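You operate a simulated robot arm through the tools that you are given. There is no shell and no other tool. Be economical: measure what you need, move in short steps, check, and stop when the job is done.

Carry out the task below with a simulated robot arm. There is one attempt and no reset: what you move stays moved.

TASK
Put the ink cartridge that says "INK 40" from the top of the sorting table on top of the small grey box and the ink cartridge marked "INK 30" on top of the iron weight.

It is judged by the outcome, as a careful person would: the job done as asked, and still so three seconds after it is handed in. It fails if anything else is knocked over, pushed out of place, dropped, spilled or broken.

THE ROBOT
A 7-joint arm with a two-finger parallel gripper, fixed in place. Base frame: the origin is at the foot of the arm, x ahead of it, y to its left, z up; the work surface is at about z = 0.66. Lengths are in m, angles in degrees, forces in N, time in s.
With the tool pointing down near the work surface it reaches from about 0.24 to 0.68 m from the base axis. Its first joint turns from -66.0 to 66.0 degrees. Payload 1.57 kg.
Tool frame: the origin (TCP) lies between the finger pads and is the grasp point; the fingertips stand 0.03 m ahead of it; z points along the fingers, y is the line along which they close. The gripper opens to 0.11 m. The fingers are 0.024 m wide and 0.012 m thick; the gripper's body (0.048 by 0.112 m) begins 0.078 m behind the TCP.
Orientation is told as [roll, pitch, yaw] about the base's x, y, z axes, in that order, counted from this pose: with the fingers straight down and closing along the base's y, the tool's x points along the base's -x, its y along +y and its z along -z.

THE INTERFACE
- The arm moves only by the tool apply_moves. Its argument "deltas" is a list of rows, each an object (a shift or turn left out is 0, a gripper value left out holds the last) with "translation": the shift along the tool's x, y, z in units of 40 mm (1.0 is 40 mm), a list of three; "yaw": the turn about the tool's z in units of 8 degrees (1.0 is 8 degrees). In form: [{"translation": [tx, ty, tz], "yaw": yaw}, ...]. A call has 1 to 12 rows; each row shifts and turns the commanded pose from where the row before left it, along the tool's axes as they then stand. "grip" is the gripper command, from -1 (shut) to 1 (fully open), values between in proportion, set as the call begins (left out, the last holds). A call with a number of a shift or a turn outside -1 to 1 is refused whole. A row lasts 0.2 s, in which the tool goes at most 0.05 m and 8.6 degrees; a call with a longer step from one row to the next is refused whole, and so is a gripper value outside its range. A pose out of reach is approached as far as the arm can. The call stops where the force on the tool passes 40 N (or 10 N more than at its start, if that is more) or the arm is blocked; 0.2 s more then pass. The fingers move at their own pace (about 0.108 m/s each) and stop on an object; they squeeze with about 31 N. The grip force told is the motor's: it shows also when the fingers shut on nothing. Time passes only in rows, and 0.2 s behind the last, so rows that do not move let the fingers close. It gives the time, the measured TCP pose, the force on the tool (base axes), the opening and the grip force at its end, in the units of the frame above (readings bear some noise), and new pictures: "pictures" is both (left out), scene, wrist or none.
- Cameras (640 x 400 px; columns grow to the right, rows downward): "scene" is fixed at [0.1389, -0.3788, 1.3965]; the picture's right is [0.95, -0.31, 0.00], its down [-0.19, -0.59, -0.79] and it looks along [0.25, 0.75, -0.62] (base axes); focal length 363 px, centre (320, 200). "wrist" rides on the gripper at [-0.036, 0, -0.08] in the tool frame; the picture's right is [0.00, -1.00, 0.00], its down [0.97, 0.00, -0.24] and it looks along [0.24, 0.00, 0.97] (tool axes); focal length 218 px, centre (320, 200).
- locate(camera, pixels): there is no depth. For up to 12 entries [column, row, z] of the newest picture of that camera ("zoom" is the newest enlarged one), the place [x, y] in the base frame at which the ray of that pixel passes the height z, good to about 0.003 m. No time passes.
- close_up(camera, box): a new picture of the part [left, top, right, bottom] of that camera's present view, enlarged. No time passes.
- job_done(): hands the job in; it is judged then, once.

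Work in short steps. Measure before you move; look again where a grasp or a placing could have gone wrong, and mend it. You have 60 turns and 120 pictures in all, the two below and enlarged ones among them. Open the gripper and draw the arm clear of the work before you hand the job in, unless the task says otherwise; then end with one line.

The tools are called after "Call:" as name(argument=value, ...) on one line, values as JSON. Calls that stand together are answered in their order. apply_moves: Moves the arm, as the interface text tells. Its arguments: {"type":"object","properties":{"deltas":{"type":"array"},"grip":{"type":"number"},"pictures":{"type":"string","enum":["both","scene","wrist","none"]}},"required":["deltas"]} The other tools are called the same way: locate (camera, pixels) gives the place at which the rays of pixels pass given heights; close_up (camera, box) takes an enlarged picture of a part of a camera's view; job_done () hands the job in.

At the start:

```text
time: 0.0
ee_pos: [0.38, 0.1929, 0.9619]
orientation: [0.0, 0.0, -0.1]
force: [-0.4, 0.1, 0.3]
gripper_width: 0.1096
gripper_force: 0.0
```

scene: 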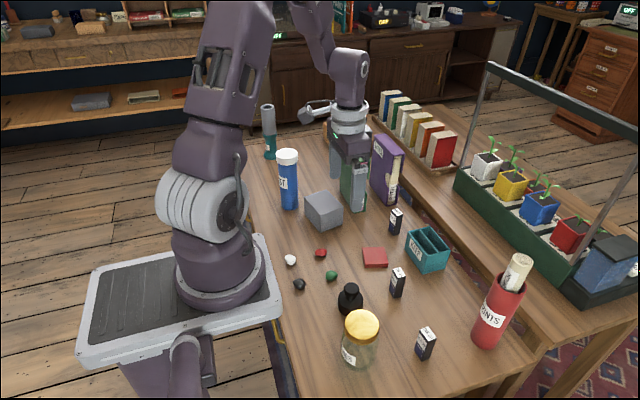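
wrist: 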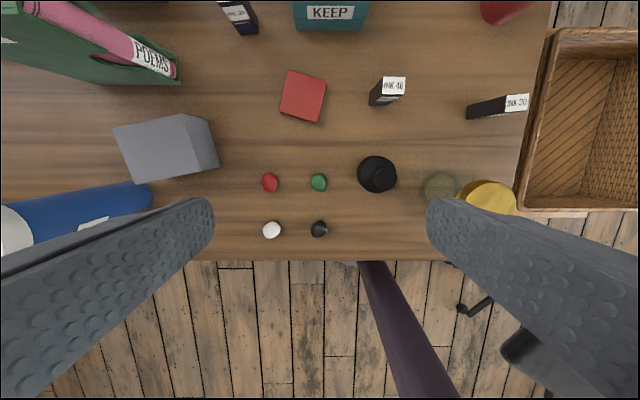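

I'll enlarge the scene to read the cartridge labels and see the grey box and the weight.

Call:
close_up(camera="scene", box=[260, 180, 460, 380])

Call:
close_up(camera="wrist", box=[220, 0, 540, 240])

```text
2.00 times, centred on (360, 280) of scene
```

zoom: 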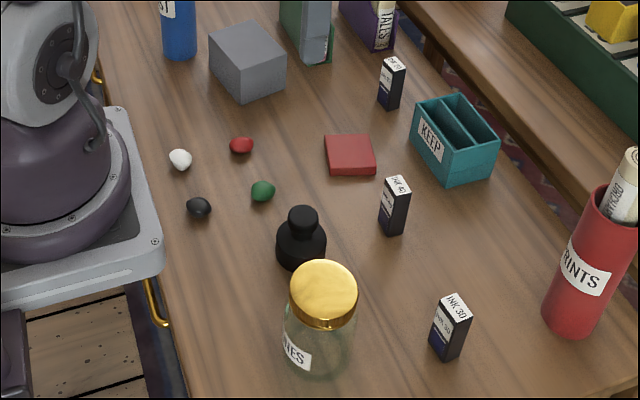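

```text
1.67 times, centred on (380, 120) of wrist
```

zoom: 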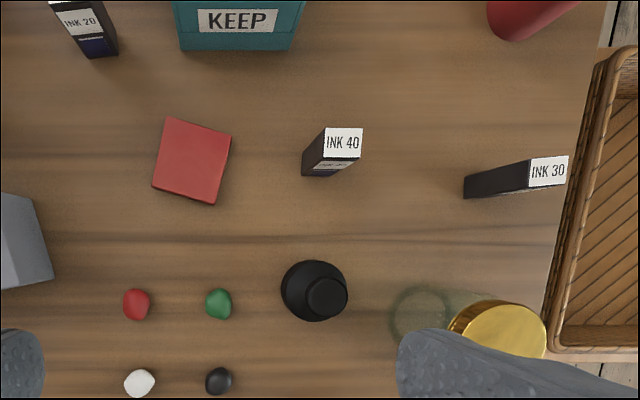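

Closer looks at the black knobbed object and grey cube to decide which is the weight.

Call:
close_up(camera="scene", box=[320, 270, 400, 330])

Call:
close_up(camera="scene", box=[250, 90, 450, 240])

Call:
close_up(camera="wrist", box=[330, 130, 430, 210])

```text
6.67 times, centred on (360, 300) of scene
```

zoom: 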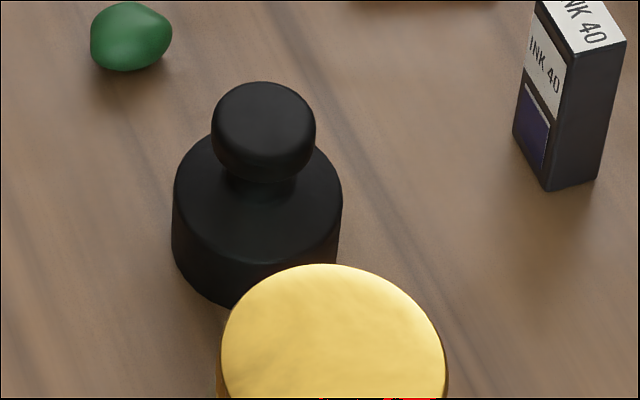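

```text
2.67 times, centred on (350, 165) of scene
```

zoom: 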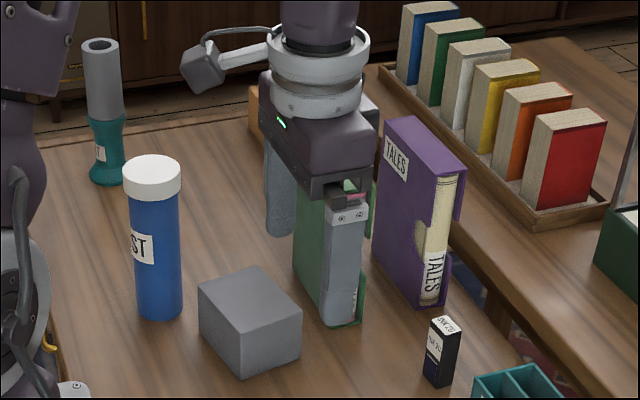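

```text
5.00 times, centred on (380, 170) of wrist
```

zoom: 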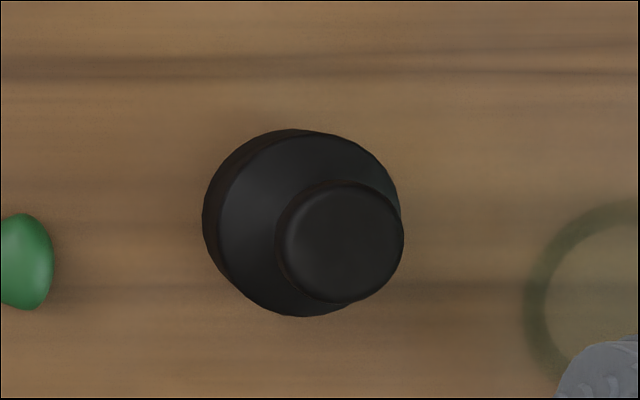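

Measuring: INK 40 top corners, bottom edges; same for INK 30; weight and box in both cameras at candidate heights.

Call:
locate(camera="wrist", pixels=[[384.2, 76.8, 0.71], [405.8, 78, 0.71], [404, 94.8, 0.71], [381.2, 93.6, 0.71], [369.2, 105.6, 0.66], [390.8, 105.6, 0.66], [505, 95.5, 0.71], [528, 94, 0.71], [529, 111, 0.71], [505, 112, 0.71], [466.4, 119, 0.66], [383, 177, 0.71]])

Call:
locate(camera="scene", pixels=[[397, 268, 0.71], [396, 298, 0.66], [405, 292, 0.66], [390, 290, 0.66], [389, 269, 0.71], [424, 360, 0.66], [434, 350, 0.66], [414, 352, 0.66], [427, 328, 0.71], [349.5, 287, 0.71], [350, 305, 0.66]])

Call:
close_up(camera="scene", box=[380, 260, 440, 300])

Call:
close_up(camera="scene", box=[395, 325, 455, 365])

```text
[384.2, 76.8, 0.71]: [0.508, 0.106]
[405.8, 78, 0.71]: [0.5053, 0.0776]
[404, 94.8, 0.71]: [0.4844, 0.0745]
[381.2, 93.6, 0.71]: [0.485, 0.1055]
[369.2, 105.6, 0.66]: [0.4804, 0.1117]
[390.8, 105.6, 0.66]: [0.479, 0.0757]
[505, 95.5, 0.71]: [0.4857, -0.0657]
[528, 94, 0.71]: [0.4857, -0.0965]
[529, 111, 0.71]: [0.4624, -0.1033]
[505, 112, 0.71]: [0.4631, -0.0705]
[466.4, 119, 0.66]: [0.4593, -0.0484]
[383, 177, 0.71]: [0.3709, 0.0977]
```

```text
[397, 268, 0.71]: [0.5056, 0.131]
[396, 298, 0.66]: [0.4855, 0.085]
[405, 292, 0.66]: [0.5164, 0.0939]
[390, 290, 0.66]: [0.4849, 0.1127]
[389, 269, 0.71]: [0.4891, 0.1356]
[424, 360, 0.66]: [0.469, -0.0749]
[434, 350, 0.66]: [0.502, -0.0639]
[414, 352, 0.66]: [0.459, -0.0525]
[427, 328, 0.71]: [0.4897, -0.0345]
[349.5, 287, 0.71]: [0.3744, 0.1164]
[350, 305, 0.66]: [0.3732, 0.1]
```

```text
10.00 times, centred on (410, 280) of scene
```

zoom: 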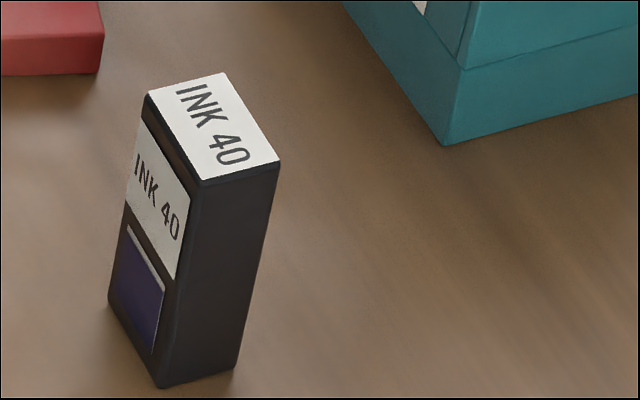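

```text
10.00 times, centred on (425, 345) of scene
```

zoom: 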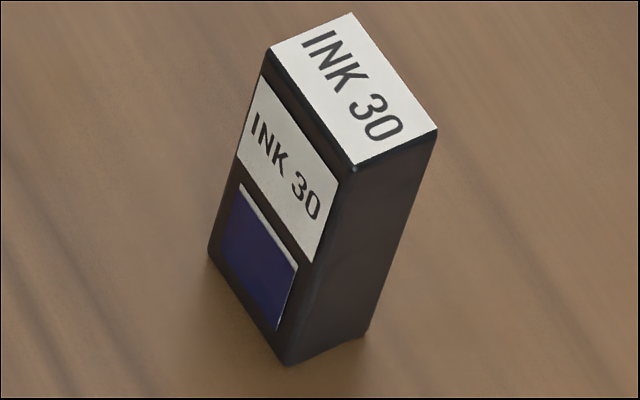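

Refine height: same corner at several heights, matching bottom against top corners.

Call:
locate(camera="scene", pixels=[[389, 290.5, 0.66], [394, 298.7, 0.66], [401.5, 296.8, 0.66], [398.3, 278.7, 0.72], [398.3, 278.7, 0.74], [392.7, 269.5, 0.72], [392.7, 269.5, 0.74], [406, 276.2, 0.72], [406, 276.2, 0.74], [400.3, 267.2, 0.74]])

Call:
locate(camera="scene", pixels=[[413.9, 351, 0.66], [422, 361.4, 0.66], [429.5, 358.6, 0.66], [420, 329.8, 0.73], [428.3, 341.7, 0.73], [436.7, 338.4, 0.73], [428, 326.3, 0.73], [351, 283.5, 0.72], [353, 289.5, 0.72], [346, 288.5, 0.72]])

Call:
locate(camera="wrist", pixels=[[384.2, 76.8, 0.73], [405.8, 78, 0.73], [404, 94.8, 0.73], [381.2, 93.6, 0.73], [505, 95.5, 0.73], [528, 94, 0.73], [529, 111, 0.73], [505, 112, 0.73], [384, 178, 0.72], [375, 174, 0.69], [115, 131, 0.71], [180, 115, 0.71]])

Call:
close_up(camera="scene", box=[290, 180, 360, 240])

```text
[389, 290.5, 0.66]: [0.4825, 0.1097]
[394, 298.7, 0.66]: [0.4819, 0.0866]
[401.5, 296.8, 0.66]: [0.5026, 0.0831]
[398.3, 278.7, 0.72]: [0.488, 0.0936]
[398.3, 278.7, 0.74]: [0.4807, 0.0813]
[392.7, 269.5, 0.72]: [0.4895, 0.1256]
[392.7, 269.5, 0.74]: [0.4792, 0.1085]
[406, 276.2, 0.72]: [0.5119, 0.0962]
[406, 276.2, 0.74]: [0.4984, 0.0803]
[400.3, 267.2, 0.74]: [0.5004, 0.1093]
```

```text
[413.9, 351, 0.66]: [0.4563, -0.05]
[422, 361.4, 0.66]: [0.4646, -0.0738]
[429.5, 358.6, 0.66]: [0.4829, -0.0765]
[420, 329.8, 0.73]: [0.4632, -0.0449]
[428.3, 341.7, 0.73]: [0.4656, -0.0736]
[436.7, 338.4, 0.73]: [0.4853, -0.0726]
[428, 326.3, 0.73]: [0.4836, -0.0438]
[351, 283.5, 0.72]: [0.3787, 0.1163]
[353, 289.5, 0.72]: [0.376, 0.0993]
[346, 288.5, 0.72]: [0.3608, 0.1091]
```

```text
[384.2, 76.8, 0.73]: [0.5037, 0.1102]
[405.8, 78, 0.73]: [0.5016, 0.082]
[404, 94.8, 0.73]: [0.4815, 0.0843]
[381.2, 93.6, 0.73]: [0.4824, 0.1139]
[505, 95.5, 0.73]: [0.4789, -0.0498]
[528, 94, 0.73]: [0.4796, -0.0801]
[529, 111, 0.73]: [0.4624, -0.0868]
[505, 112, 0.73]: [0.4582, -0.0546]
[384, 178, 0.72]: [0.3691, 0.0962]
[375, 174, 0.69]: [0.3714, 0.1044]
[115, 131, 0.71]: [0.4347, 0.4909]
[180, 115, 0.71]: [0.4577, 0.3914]
```

```text
6.67 times, centred on (325, 210) of scene
```

zoom: 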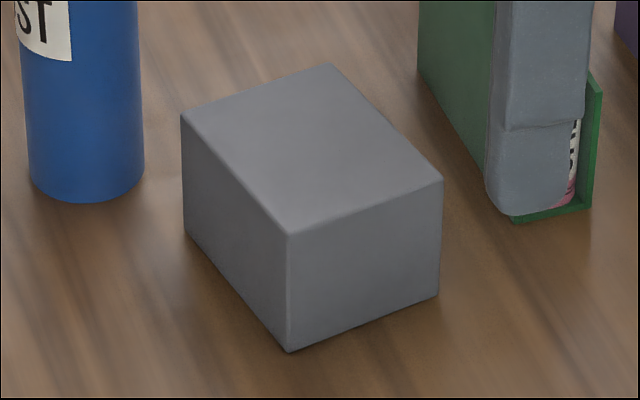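

Cartridges stand about 0.073 tall. INK 40 is at about (0.491, 0.097), INK 30 at about (0.472, -0.062). Now the grey box corners.

Call:
locate(camera="scene", pixels=[[304.9, 215.3, 0.66], [320.5, 232.8, 0.66], [342.7, 224.6, 0.66], [304.3, 197.3, 0.71], [320.2, 215.3, 0.71], [343.3, 207, 0.71], [326.5, 189.8, 0.71], [304.3, 197.3, 0.72], [320.2, 215.3, 0.72], [343.3, 207, 0.72], [326.5, 189.8, 0.72]])

Call:
apply_moves(deltas=[{"translation": [-1, -0.8, 0.5]}, {"translation": [-1, -0.8, 0.5]}, {"translation": [-0.775, -0.8, 0.5]}, {"translation": [0, 0, 0]}], grip=0.2)

```text
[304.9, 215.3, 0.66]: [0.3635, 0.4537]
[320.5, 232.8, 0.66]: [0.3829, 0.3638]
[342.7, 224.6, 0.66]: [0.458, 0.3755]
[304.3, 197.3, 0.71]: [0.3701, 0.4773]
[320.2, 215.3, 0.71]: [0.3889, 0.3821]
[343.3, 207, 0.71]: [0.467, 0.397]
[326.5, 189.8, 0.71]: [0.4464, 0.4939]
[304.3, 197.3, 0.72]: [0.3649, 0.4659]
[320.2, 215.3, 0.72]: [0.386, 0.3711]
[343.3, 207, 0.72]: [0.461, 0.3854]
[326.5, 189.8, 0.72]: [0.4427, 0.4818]
```

```text
refused: row 1 steps farther than a row can; nothing moved
```

Box centre is about (0.411, 0.416), top z about 0.727. Moving over INK 40 in shorter rows.

Call:
apply_moves(deltas=[{"translation": [-0.7, -0.6, 0.5]}, {"translation": [-0.7, -0.6, 0.5]}, {"translation": [-0.7, -0.6, 0.5]}, {"translation": [-0.675, -0.6, 0.5]}, {"translation": [0, 0, 0]}, {"translation": [0, 0, 0]}], grip=0.2)

```text
time: 1.4
ee_pos: [0.4909, 0.0967, 0.8803]
orientation: [0.0, -0.1, 0.0]
force: [0.3, -0.3, 0.6]
gripper_width: 0.0663
gripper_force: 0.2
```

scene: 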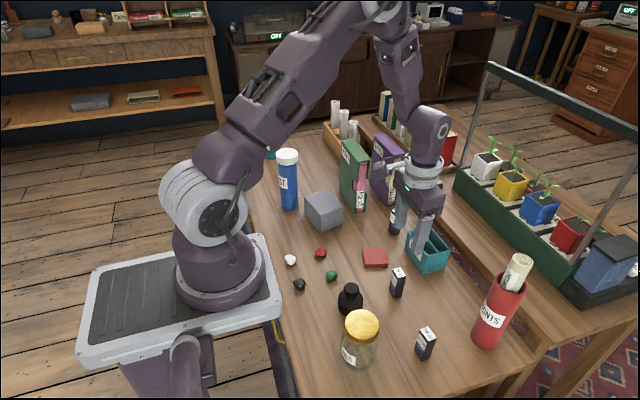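
wrist: 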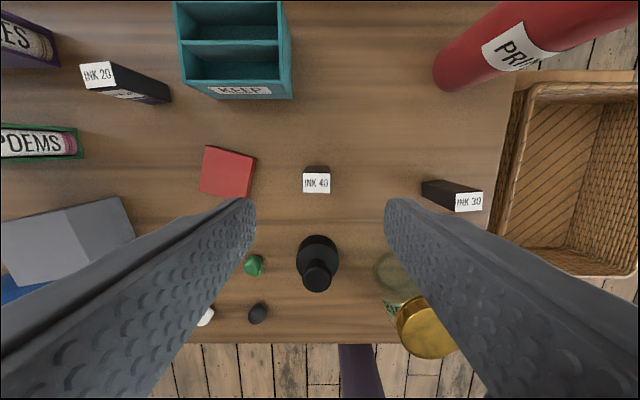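

INK 40's top face is at wrist pixels (303–330, 173–193); verify position, and the box, weight and INK 30 from here.

Call:
locate(camera="wrist", pixels=[[304, 173, 0.734], [330, 173, 0.734], [330, 193, 0.734], [303, 193, 0.734], [453, 195, 0.734], [481, 191, 0.734], [483, 210, 0.734], [456, 212, 0.734], [317, 278, 0.72], [122, 198, 0.728]])

Call:
close_up(camera="wrist", box=[270, 150, 370, 310])

```text
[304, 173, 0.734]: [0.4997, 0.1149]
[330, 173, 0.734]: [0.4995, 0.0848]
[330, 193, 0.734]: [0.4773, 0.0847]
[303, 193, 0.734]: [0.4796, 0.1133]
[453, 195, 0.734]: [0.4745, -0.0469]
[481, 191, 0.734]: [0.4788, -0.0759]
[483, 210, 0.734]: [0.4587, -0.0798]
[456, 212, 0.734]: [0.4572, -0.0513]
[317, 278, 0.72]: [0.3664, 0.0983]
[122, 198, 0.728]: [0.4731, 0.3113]
```

```text
2.50 times, centred on (320, 230) of wrist
```

zoom: 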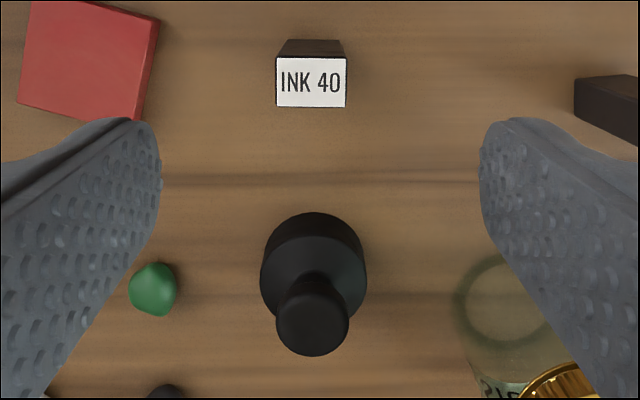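

INK 40 centred at (0.490, 0.098); fingers straddle it with clear room. Descend and close.

Call:
apply_moves(deltas=[{"translation": [0, 0.02, 1]}, {"translation": [0, 0, 1]}, {"translation": [0, 0, 1]}, {"translation": [0, 0, 1]}, {"translation": [0, 0, 0.3]}, {"translation": [0, 0, 0]}], pictures="both")

Call:
apply_moves(deltas=[{}, {}, {}], grip=-1, pictures="none")

```text
time: 2.8
ee_pos: [0.492, 0.0975, 0.7076]
orientation: [-0.1, 0.0, 0.0]
force: [-0.1, -0.6, 0.6]
gripper_width: 0.0661
gripper_force: 0.1
```

scene: 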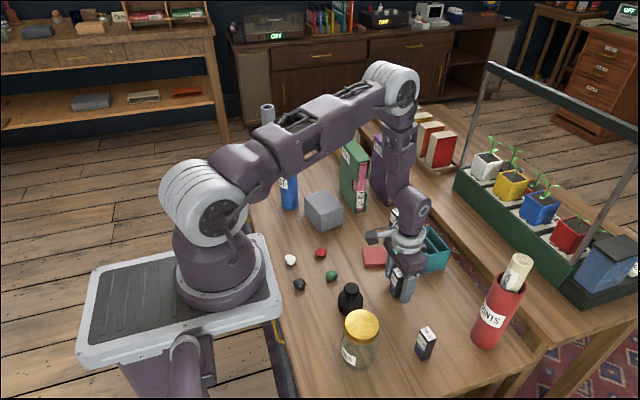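
wrist: 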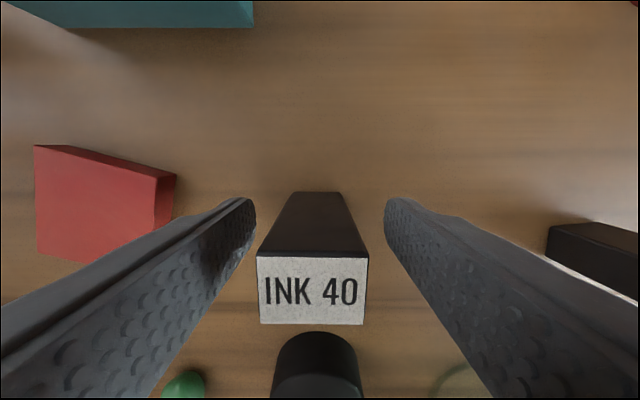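

```text
time: 3.6
ee_pos: [0.4901, 0.0989, 0.7072]
orientation: [0.0, 0.0, 0.0]
force: [-0.2, -0.3, -0.5]
gripper_width: 0.0294
gripper_force: 30.8
```

Gripped (width 0.029). Lift to a safe height, and measure the neighbours of the box.

Call:
apply_moves(deltas=[{"translation": [0, 0, -0.5]}, {"translation": [0, 0, -1]}, {"translation": [0, 0, -1]}, {"translation": [0, 0, -1]}, {"translation": [0, 0, -1]}, {}])

Call:
close_up(camera="scene", box=[260, 120, 420, 240])

```text
time: 5.0
ee_pos: [0.4895, 0.0981, 0.8886]
orientation: [0.0, 0.0, 0.0]
force: [0.0, -0.2, -0.6]
gripper_width: 0.0292
gripper_force: 30.6
```

scene: 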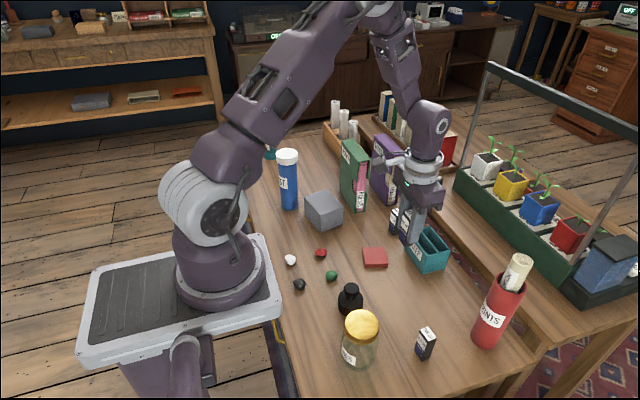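
wrist: 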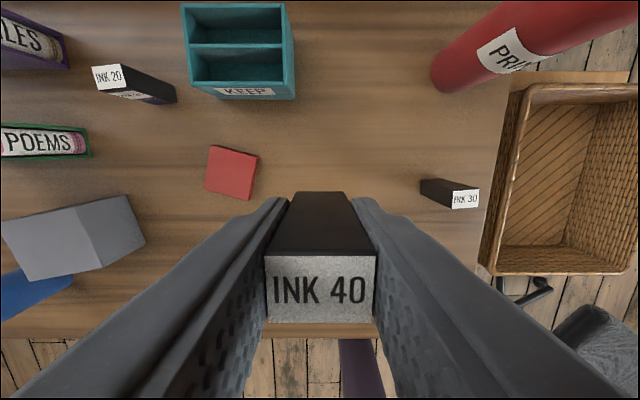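

```text
3.33 times, centred on (340, 180) of scene
```

zoom: 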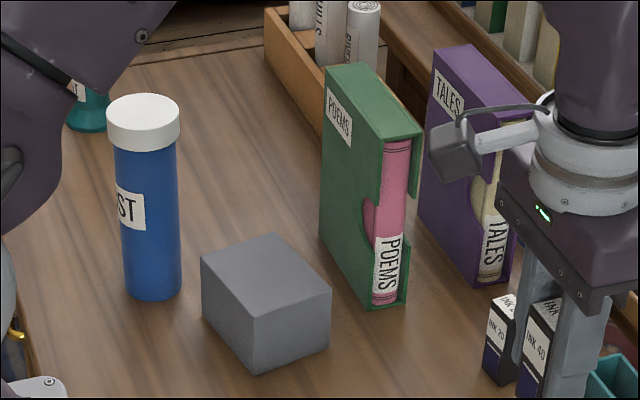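

Call:
locate(camera="zoom", pixels=[[383, 308, 0.66], [405, 303, 0.66], [322, 240, 0.66], [378, 139, 0.8], [378, 139, 0.82], [378, 139, 0.84], [152, 285, 0.66], [143, 112, 0.84], [143, 112, 0.82], [455, 150, 1.0], [455, 150, 1.05], [575, 230, 0.97]])

```text
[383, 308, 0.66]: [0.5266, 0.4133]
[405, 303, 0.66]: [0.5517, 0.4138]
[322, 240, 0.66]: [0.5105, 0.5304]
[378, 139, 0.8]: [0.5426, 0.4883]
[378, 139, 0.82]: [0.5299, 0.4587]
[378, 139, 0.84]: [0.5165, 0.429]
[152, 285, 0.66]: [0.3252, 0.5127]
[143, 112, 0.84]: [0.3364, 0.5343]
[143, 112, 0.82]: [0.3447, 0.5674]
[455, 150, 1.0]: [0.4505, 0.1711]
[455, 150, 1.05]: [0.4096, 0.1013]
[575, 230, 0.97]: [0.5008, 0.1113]
```

Book (x>0.51) and bottle (0.325, 0.52) stay clear of the gripper at the box. Carry over the box centre.

Call:
apply_moves(deltas=[{"translation": [0.245, 0.98, 0]}, {"translation": [0.245, 0.98, 0]}, {"translation": [0.245, 0.98, 0]}, {"translation": [0.245, 0.98, 0]}, {"translation": [0.245, 0.98, 0]}, {"translation": [0.245, 0.98, 0]}, {"translation": [0.245, 0.98, 0]}, {"translation": [0.245, 0.98, 0]}, {}, {}])

```text
time: 7.2
ee_pos: [0.4127, 0.4111, 0.8884]
orientation: [0.0, 0.0, 0.0]
force: [-0.2, 0.5, -0.7]
gripper_width: 0.0293
gripper_force: 30.9
```

scene: 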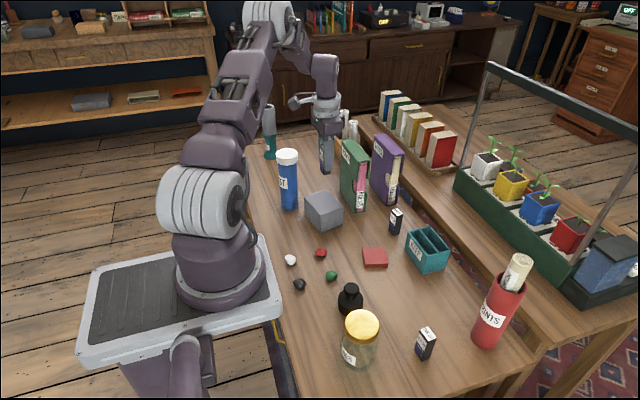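
wrist: 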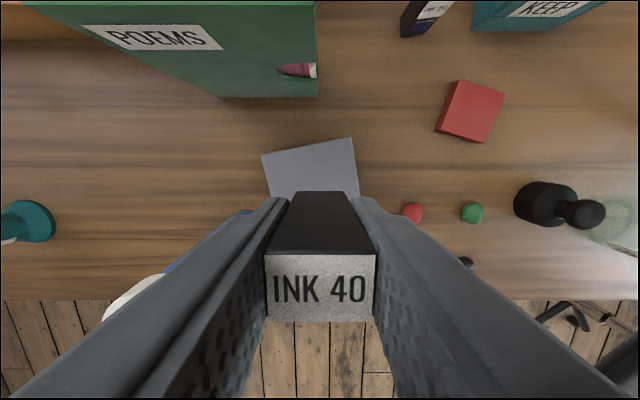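

Call:
locate(camera="wrist", pixels=[[262, 155, 0.728], [352, 137, 0.728], [359, 193, 0.728], [268, 195, 0.728]])

Call:
close_up(camera="scene", box=[260, 120, 420, 240])

```text
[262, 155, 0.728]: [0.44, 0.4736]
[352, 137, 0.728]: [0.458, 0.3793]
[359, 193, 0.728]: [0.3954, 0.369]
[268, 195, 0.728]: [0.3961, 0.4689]
```

```text
3.33 times, centred on (340, 180) of scene
```

zoom: 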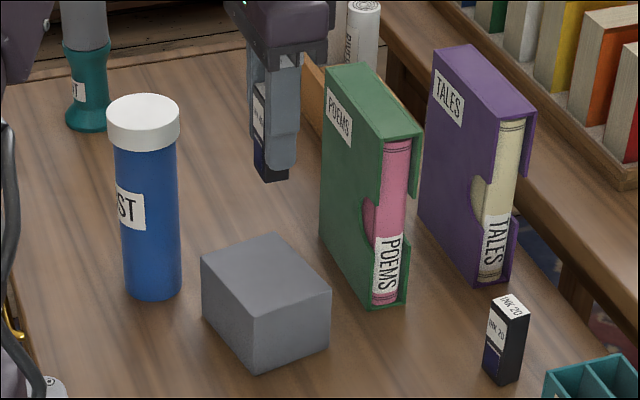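

Box centre about (0.411, 0.419). Nudge +6 mm in y and descend to just above contact.

Call:
apply_moves(deltas=[{"translation": [0.04, 0.15, 0.8]}, {"translation": [0, 0, 0.8]}, {"translation": [0, 0, 0.6]}, {"translation": [0, 0, 0.35]}, {"translation": [0, 0, 0]}, {"translation": [0, 0, 0]}])

Call:
close_up(camera="scene", box=[270, 150, 370, 240])

```text
time: 8.6
ee_pos: [0.4109, 0.4183, 0.7863]
orientation: [-0.1, 0.0, 0.0]
force: [0.3, 0.2, 0.0]
gripper_width: 0.0291
gripper_force: 30.4
```

scene: 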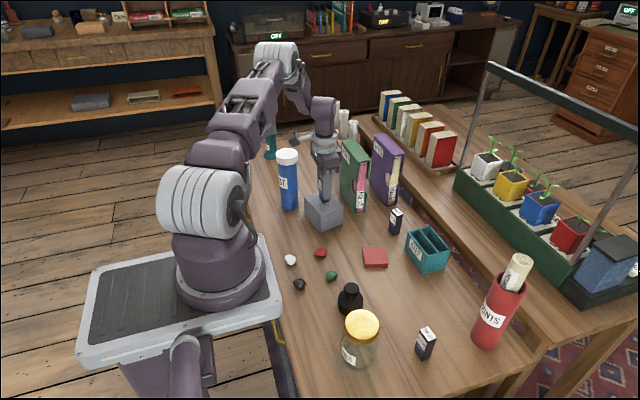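
wrist: 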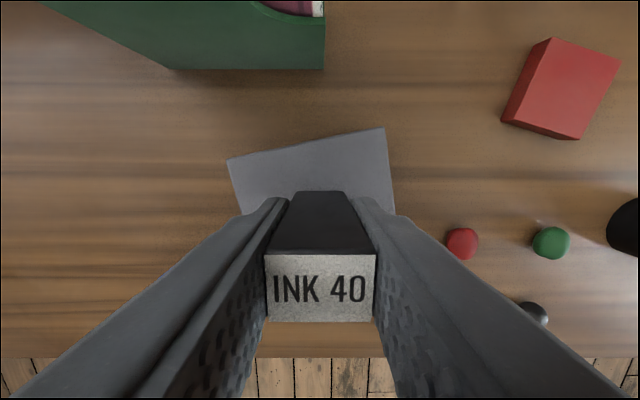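

```text
4.44 times, centred on (320, 195) of scene
```

zoom: 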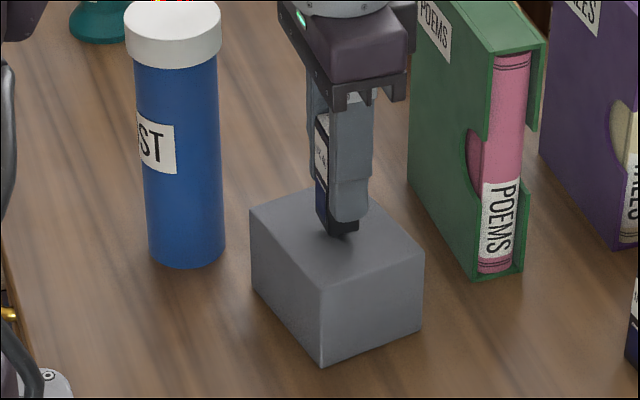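

Nearly in contact, well centred. Creep down in 2 mm steps watching the force.

Call:
apply_moves(deltas=[{"translation": [0, 0, 0.06]}, {"translation": [0, 0, 0.06]}, {}], pictures="none")

Call:
apply_moves(deltas=[{"translation": [0, 0, 0.05]}, {}], pictures="none")

Call:
apply_moves(deltas=[{"translation": [0, 0, 0.05]}, {}], pictures="none")

```text
time: 9.4
ee_pos: [0.4114, 0.418, 0.7809]
orientation: [-0.1, 0.1, -0.1]
force: [-0.2, -0.5, -0.6]
gripper_width: 0.0292
gripper_force: 31.1
```

```text
time: 10.0
ee_pos: [0.4098, 0.4179, 0.7794]
orientation: [-0.1, 0.0, 0.1]
force: [0.4, 0.5, -0.3]
gripper_width: 0.0293
gripper_force: 30.7
```

```text
time: 10.6
ee_pos: [0.41, 0.4181, 0.7777]
orientation: [0.1, 0.0, 0.0]
force: [-2.7, -3.4, 14.0]
gripper_width: 0.0291
gripper_force: 30.9
```

Contact (14 N up). Ease up slightly and open gently.

Call:
apply_moves(deltas=[{"translation": [0, 0, -0.03]}, {}], pictures="none")

Call:
apply_moves(deltas=[{}, {}, {}, {}], grip=0.2)

```text
time: 11.2
ee_pos: [0.4105, 0.4169, 0.778]
orientation: [0.0, 0.1, 0.0]
force: [0.7, 1.4, 0.7]
gripper_width: 0.0293
gripper_force: 30.8
```

```text
time: 12.2
ee_pos: [0.4113, 0.4178, 0.7788]
orientation: [0.0, 0.1, 0.1]
force: [0.3, 0.3, 0.1]
gripper_width: 0.0659
gripper_force: 0.1
```

scene: 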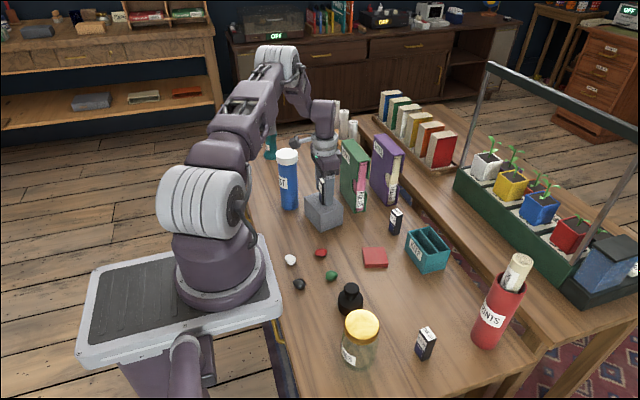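
wrist: 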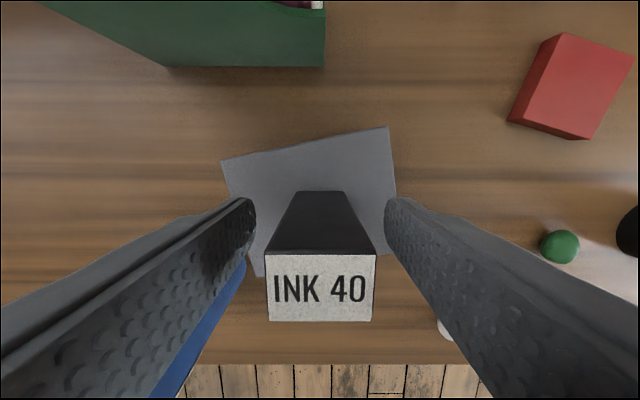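

INK 40 stands on the box. Rise and go over the weight to measure its knob.

Call:
apply_moves(deltas=[{"translation": [0, 0, -1]}, {"translation": [0, 0, -1]}, {"translation": [0, 0, -1]}, {"translation": [0, 0, -1]}, {"translation": [0.1, -1, 0]}, {"translation": [0.1, -1, 0]}, {"translation": [0.1, -1, 0]}, {"translation": [0.1, -1, 0]}, {"translation": [0.1, -1, 0]}, {"translation": [0.1, -1, 0]}, {"translation": [0.1, -1, 0]}, {"translation": [0.1, -1, 0]}])

Call:
close_up(camera="scene", box=[290, 170, 370, 230])

Call:
close_up(camera="wrist", box=[270, 120, 370, 220])

```text
time: 14.8
ee_pos: [0.3794, 0.0967, 0.938]
orientation: [0.0, 0.0, 0.0]
force: [0.2, -1.3, -1.0]
gripper_width: 0.066
gripper_force: 0.1
```

scene: 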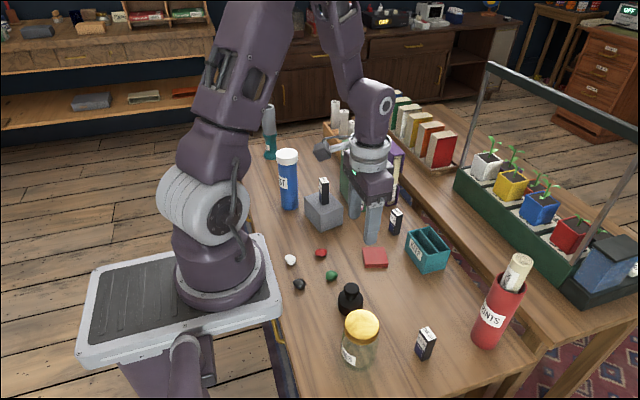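
wrist: 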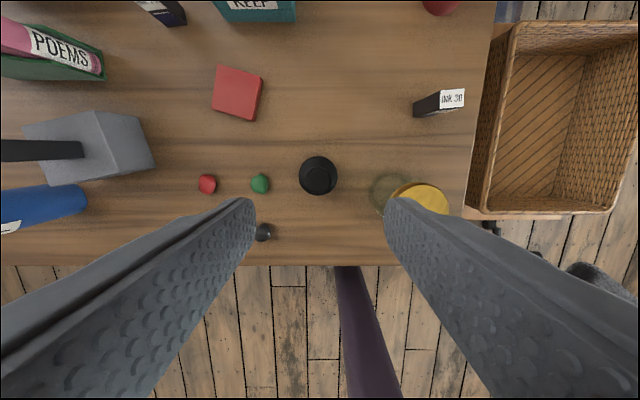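

```text
6.67 times, centred on (330, 200) of scene
```

zoom: 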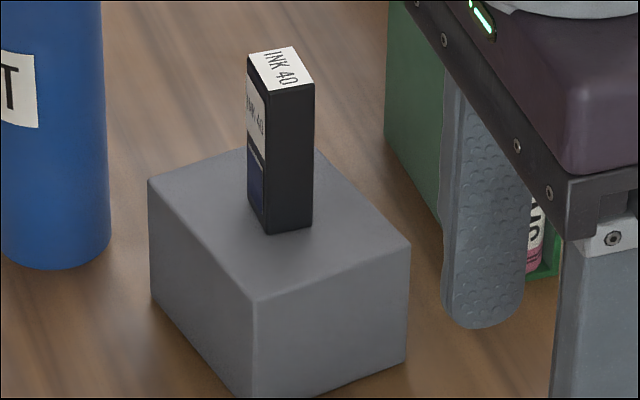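

```text
4.00 times, centred on (320, 170) of wrist
```

zoom: 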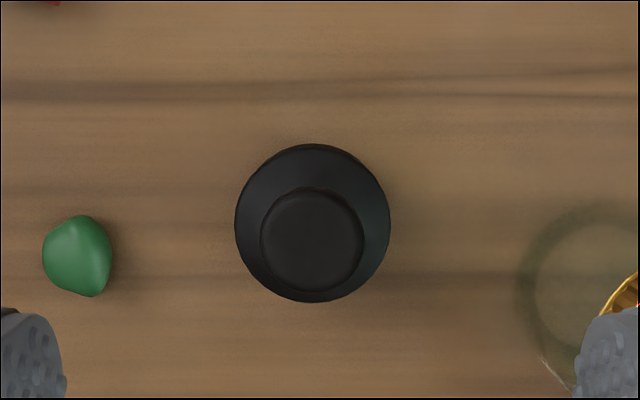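

INK 40 stands fine on the box. Now triangulate the weight's knob (wrist (317.8,180.5), scene ~(351.6,287)).

Call:
locate(camera="wrist", pixels=[[317.8, 180.5, 0.7], [317.8, 180.5, 0.72], [317.8, 180.5, 0.74], [304.8, 181, 0.72], [330.7, 181, 0.72], [318, 166.5, 0.72], [318, 192.6, 0.72], [439, 90, 0.734], [464, 88, 0.734], [464, 106, 0.734], [440, 110, 0.734]])

Call:
locate(camera="scene", pixels=[[351.6, 287, 0.7], [351.6, 287, 0.71], [351.6, 287, 0.72], [351.6, 287, 0.73], [351.6, 287, 0.74]])

Call:
close_up(camera="wrist", box=[400, 70, 480, 120])

Call:
close_up(camera="scene", box=[330, 275, 380, 325])

```text
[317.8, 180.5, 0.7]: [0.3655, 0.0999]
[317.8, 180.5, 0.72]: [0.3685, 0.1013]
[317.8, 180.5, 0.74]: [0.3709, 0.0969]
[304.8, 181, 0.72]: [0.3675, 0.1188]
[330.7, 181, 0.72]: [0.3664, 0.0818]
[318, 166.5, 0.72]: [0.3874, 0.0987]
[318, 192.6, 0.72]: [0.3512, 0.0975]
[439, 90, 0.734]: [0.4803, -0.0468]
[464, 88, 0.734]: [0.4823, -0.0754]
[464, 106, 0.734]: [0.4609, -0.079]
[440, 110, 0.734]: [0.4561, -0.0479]
```

```text
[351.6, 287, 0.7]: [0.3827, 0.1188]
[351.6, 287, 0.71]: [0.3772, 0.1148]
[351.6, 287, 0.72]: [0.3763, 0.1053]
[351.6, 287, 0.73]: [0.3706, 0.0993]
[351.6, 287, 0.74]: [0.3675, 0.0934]
```

```text
8.00 times, centred on (440, 95) of wrist
```

zoom: 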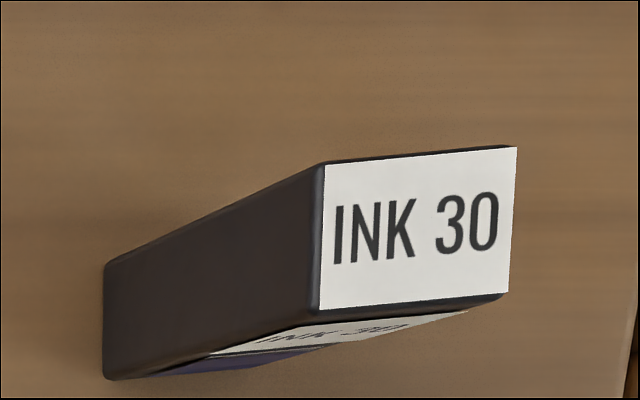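

```text
8.00 times, centred on (355, 300) of scene
```

zoom: 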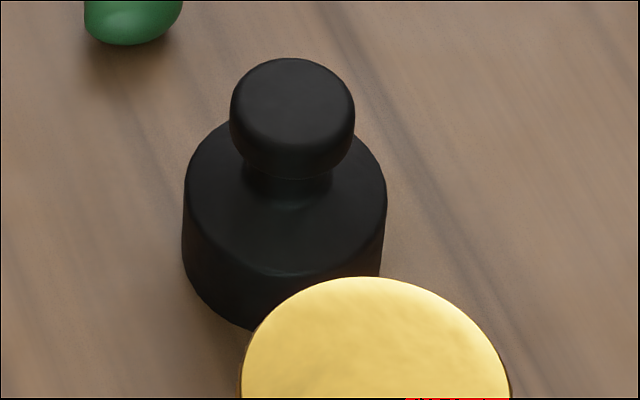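

Knob is a flat disc about 30 mm across, centre (0.369, 0.0985), top about 0.73. INK 30 is at about (0.470, -0.062), yawed about +5°. Move above it and turn.

Call:
apply_moves(deltas=[{"translation": [-0.453, -0.794, 0]}, {"translation": [-0.453, -0.794, 0]}, {"translation": [-0.453, -0.794, 0]}, {"translation": [-0.453, -0.794, 0]}, {"translation": [-0.453, -0.794, 0]}, {"translation": [0, 0, 0.8], "yaw": -0.6}, {"translation": [0, 0, 0.8]}, {}, {}])

Call:
close_up(camera="wrist", box=[260, 120, 380, 220])

```text
time: 16.8
ee_pos: [0.4701, -0.0615, 0.8749]
orientation: [0.0, 0.0, 4.8]
force: [0.1, 0.3, 0.5]
gripper_width: 0.066
gripper_force: 0.0
```

scene: 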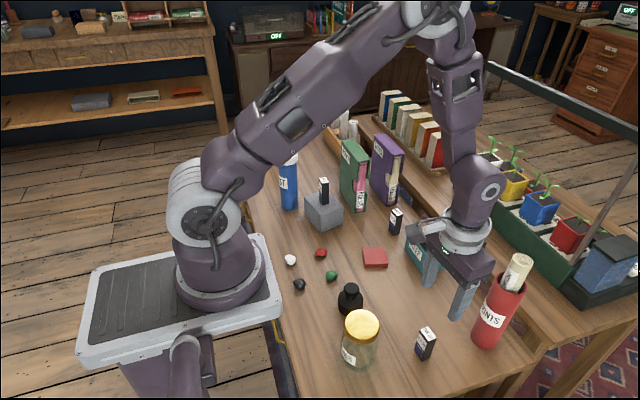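
wrist: 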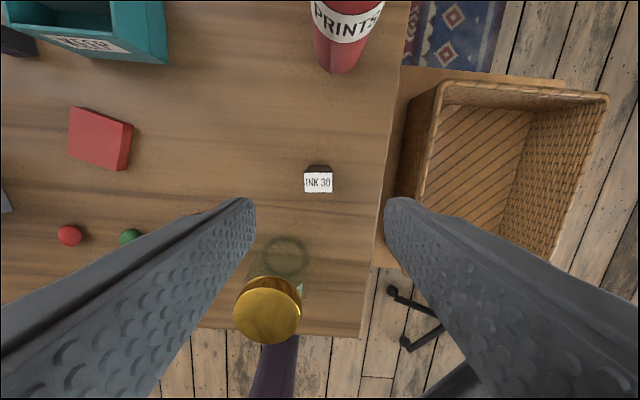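

```text
4.00 times, centred on (320, 170) of wrist
```

zoom: 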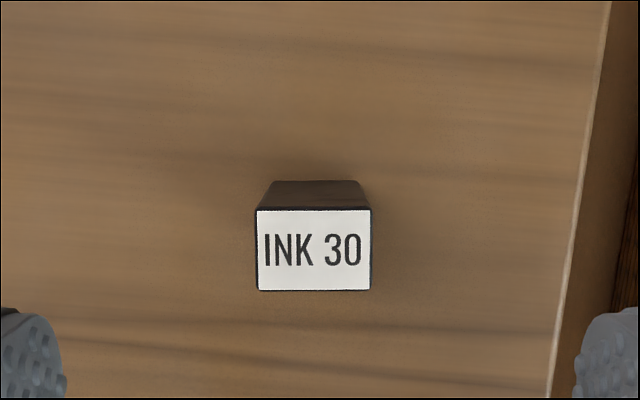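

Aligned and centred. Check the jar's position/height, then descend.

Call:
locate(camera="wrist", pixels=[[268, 310, 0.76], [268, 310, 0.78], [268, 310, 0.8], [233, 310, 0.78], [301, 300, 0.78], [318.5, 182.5, 0.734]])

Call:
locate(camera="scene", pixels=[[361, 326, 0.76], [361, 326, 0.78], [361, 326, 0.8], [344, 325, 0.78], [379, 327, 0.78]])

Call:
apply_moves(deltas=[{"translation": [0, 0, 1]}, {"translation": [0, 0, 1]}, {"translation": [0, 0, 1]}, {"translation": [0, 0, 0.8]}, {"translation": [0, 0, 0.4]}, {}])

```text
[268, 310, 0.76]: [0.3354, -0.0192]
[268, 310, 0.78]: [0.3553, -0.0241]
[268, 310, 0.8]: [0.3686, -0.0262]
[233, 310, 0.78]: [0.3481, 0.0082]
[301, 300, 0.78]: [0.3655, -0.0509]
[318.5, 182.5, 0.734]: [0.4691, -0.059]
```

```text
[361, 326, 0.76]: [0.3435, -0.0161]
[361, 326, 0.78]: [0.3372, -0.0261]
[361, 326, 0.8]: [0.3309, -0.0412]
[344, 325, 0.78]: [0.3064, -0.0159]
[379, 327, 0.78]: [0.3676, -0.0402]
```

```text
time: 18.2
ee_pos: [0.469, -0.0594, 0.7071]
orientation: [0.0, 0.0, 4.7]
force: [0.4, -0.5, -0.1]
gripper_width: 0.0657
gripper_force: 0.0
```

scene: 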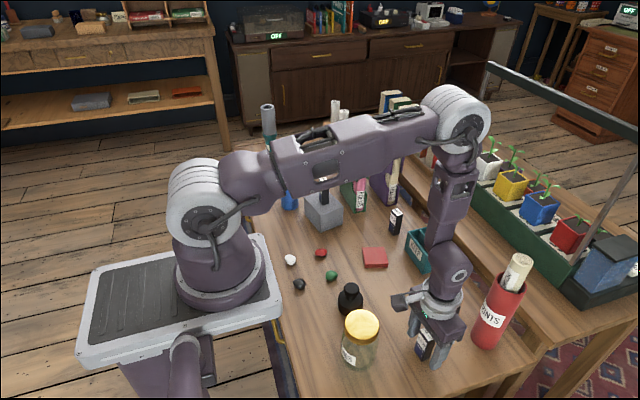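
wrist: 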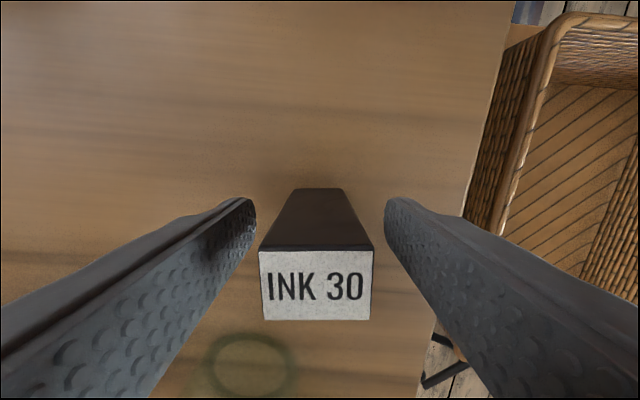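

Framing matches the first grasp; jar lid (0.342, -0.019, z≈0.765) stays clear of the path to the weight. Close and lift.

Call:
apply_moves(deltas=[{}, {}, {}], grip=-1, pictures="none")

Call:
apply_moves(deltas=[{"translation": [0, 0, -0.5]}, {"translation": [0, 0, -1]}, {"translation": [0, 0, -1]}, {"translation": [0, 0, -1]}, {"yaw": 0.6}, {}, {}])

```text
time: 19.0
ee_pos: [0.4679, -0.0607, 0.7067]
orientation: [0.0, -0.1, 4.8]
force: [-0.7, 0.1, -0.4]
gripper_width: 0.0294
gripper_force: 31.6
```

```text
time: 20.6
ee_pos: [0.4698, -0.0617, 0.8469]
orientation: [0.0, 0.0, -0.1]
force: [1.0, 0.7, -0.6]
gripper_width: 0.0294
gripper_force: 31.0
```

scene: 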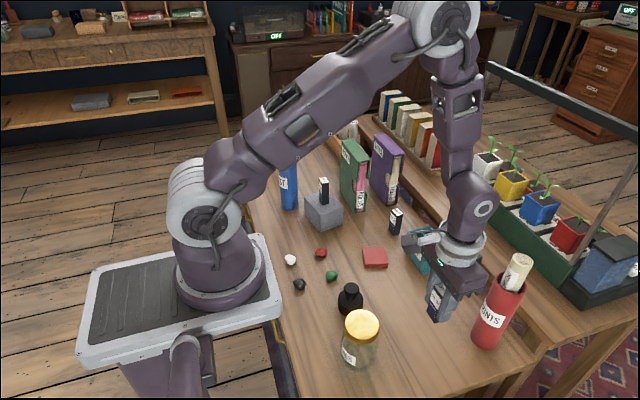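
wrist: 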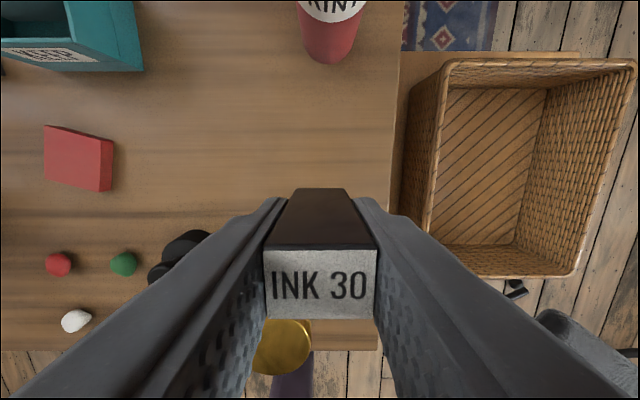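

Call:
locate(camera="wrist", pixels=[[265, 249, 0.873], [375, 249, 0.873], [374, 318, 0.873], [266, 318, 0.873]])

Call:
apply_moves(deltas=[{"translation": [0.5, 0.8, 0]}, {"translation": [0.5, 0.8, 0]}, {"translation": [0.5, 0.8, 0]}, {"translation": [0.5, 0.8, 0]}, {"translation": [0.5, 0.8, 0]}, {}, {}])

Call:
close_up(camera="scene", box=[310, 230, 410, 330])

```text
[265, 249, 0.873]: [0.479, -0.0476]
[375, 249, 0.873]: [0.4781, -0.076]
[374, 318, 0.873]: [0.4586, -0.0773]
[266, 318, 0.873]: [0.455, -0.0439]
```

```text
time: 22.2
ee_pos: [0.3707, 0.098, 0.8458]
orientation: [0.0, 0.0, 0.1]
force: [0.0, 0.7, -1.2]
gripper_width: 0.0294
gripper_force: 30.8
```

scene: 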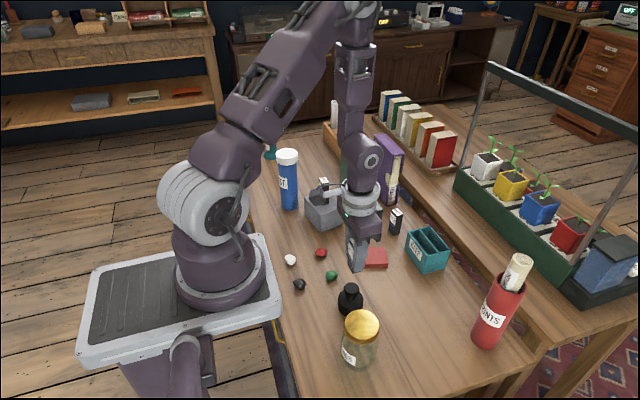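
wrist: 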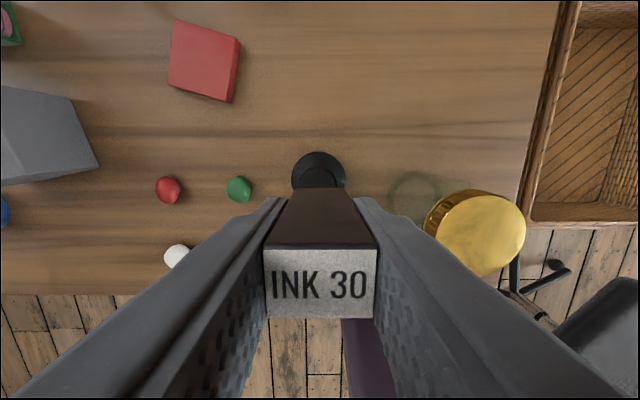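

```text
4.00 times, centred on (360, 280) of scene
```

zoom: 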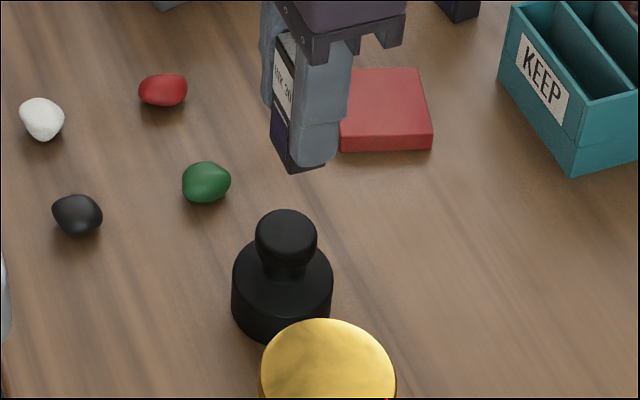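

Cartridge sits ~2 mm toward −x of the TCP, so it's centred over the knob (0.369, 0.0985). Descend to about 0.79 and look.

Call:
apply_moves(deltas=[{"translation": [0, 0, 0.6]}, {"translation": [0, 0, 0.5]}, {"translation": [0, 0, 0.3]}, {}, {}])

Call:
close_up(camera="scene", box=[325, 255, 385, 315])

Call:
close_up(camera="wrist", box=[260, 130, 380, 210])

```text
time: 23.4
ee_pos: [0.371, 0.0999, 0.7908]
orientation: [0.0, 0.0, 0.0]
force: [-0.1, -0.1, -0.6]
gripper_width: 0.0295
gripper_force: 30.8
```

scene: 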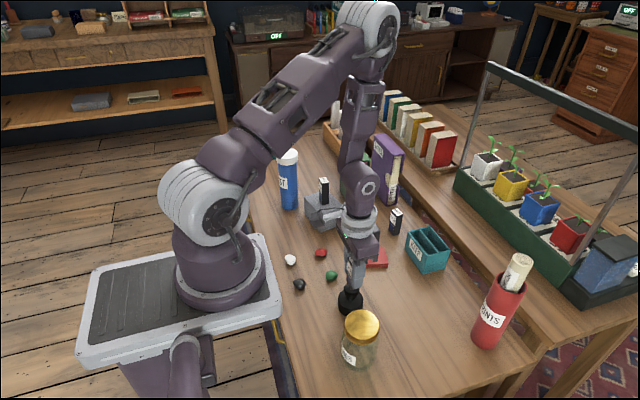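
wrist: 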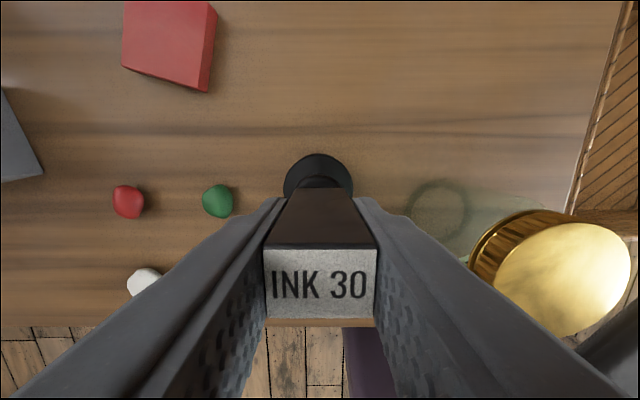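

```text
6.67 times, centred on (355, 285) of scene
```

zoom: 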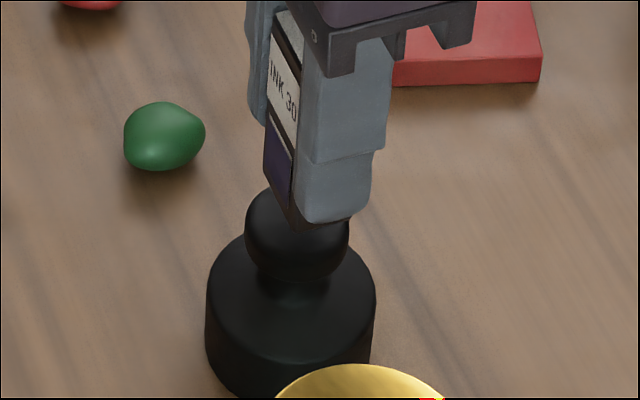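

```text
5.00 times, centred on (320, 170) of wrist
```

zoom: 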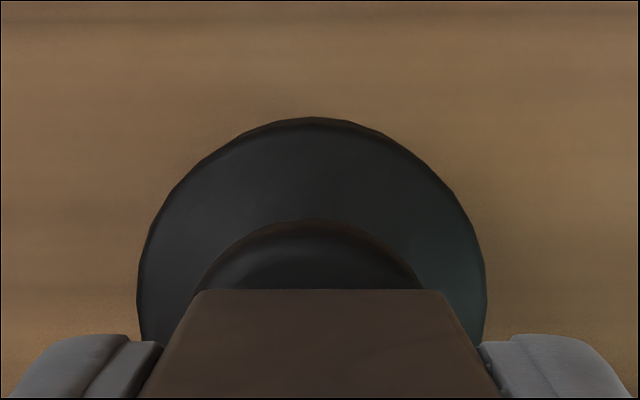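

Call:
locate(camera="wrist", pixels=[[318.4, 174, 0.72], [318.4, 174, 0.73], [319, 188, 0.743], [296, 188, 0.743], [343.6, 188, 0.743], [295, 188, 0.73], [341, 188, 0.73], [318.4, 153.5, 0.69]])

```text
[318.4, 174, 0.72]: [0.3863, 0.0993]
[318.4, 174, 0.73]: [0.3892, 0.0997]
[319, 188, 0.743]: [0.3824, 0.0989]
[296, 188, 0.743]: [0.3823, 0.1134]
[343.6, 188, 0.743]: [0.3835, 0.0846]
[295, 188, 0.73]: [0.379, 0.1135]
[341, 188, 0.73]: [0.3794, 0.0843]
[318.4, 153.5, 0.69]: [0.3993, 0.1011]
```

Nearly centred; nudge ~1.5 mm −x and 0.7 mm +y, then creep down.

Call:
apply_moves(deltas=[{"translation": [0.035, 0.018, 0.05]}, {"translation": [0, 0, 0.05]}, {"translation": [0, 0, 0.05]}, {}], pictures="none")

Call:
apply_moves(deltas=[{"translation": [0, 0, 0.05]}, {}], pictures="none")

Call:
close_up(camera="scene", box=[325, 255, 385, 315])

```text
time: 24.4
ee_pos: [0.3679, 0.0988, 0.7844]
orientation: [-0.1, 0.1, 0.0]
force: [0.2, 0.0, -0.7]
gripper_width: 0.0291
gripper_force: 30.7
```

```text
time: 25.0
ee_pos: [0.3679, 0.1002, 0.7838]
orientation: [0.0, 0.0, 0.1]
force: [0.0, -0.3, 0.0]
gripper_width: 0.0296
gripper_force: 31.5
```

```text
6.67 times, centred on (355, 285) of scene
```

zoom: 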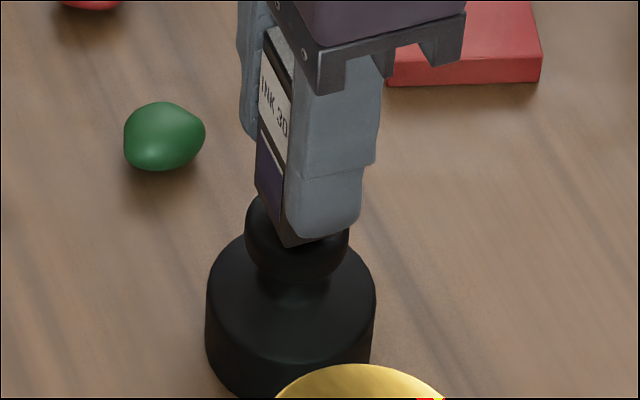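

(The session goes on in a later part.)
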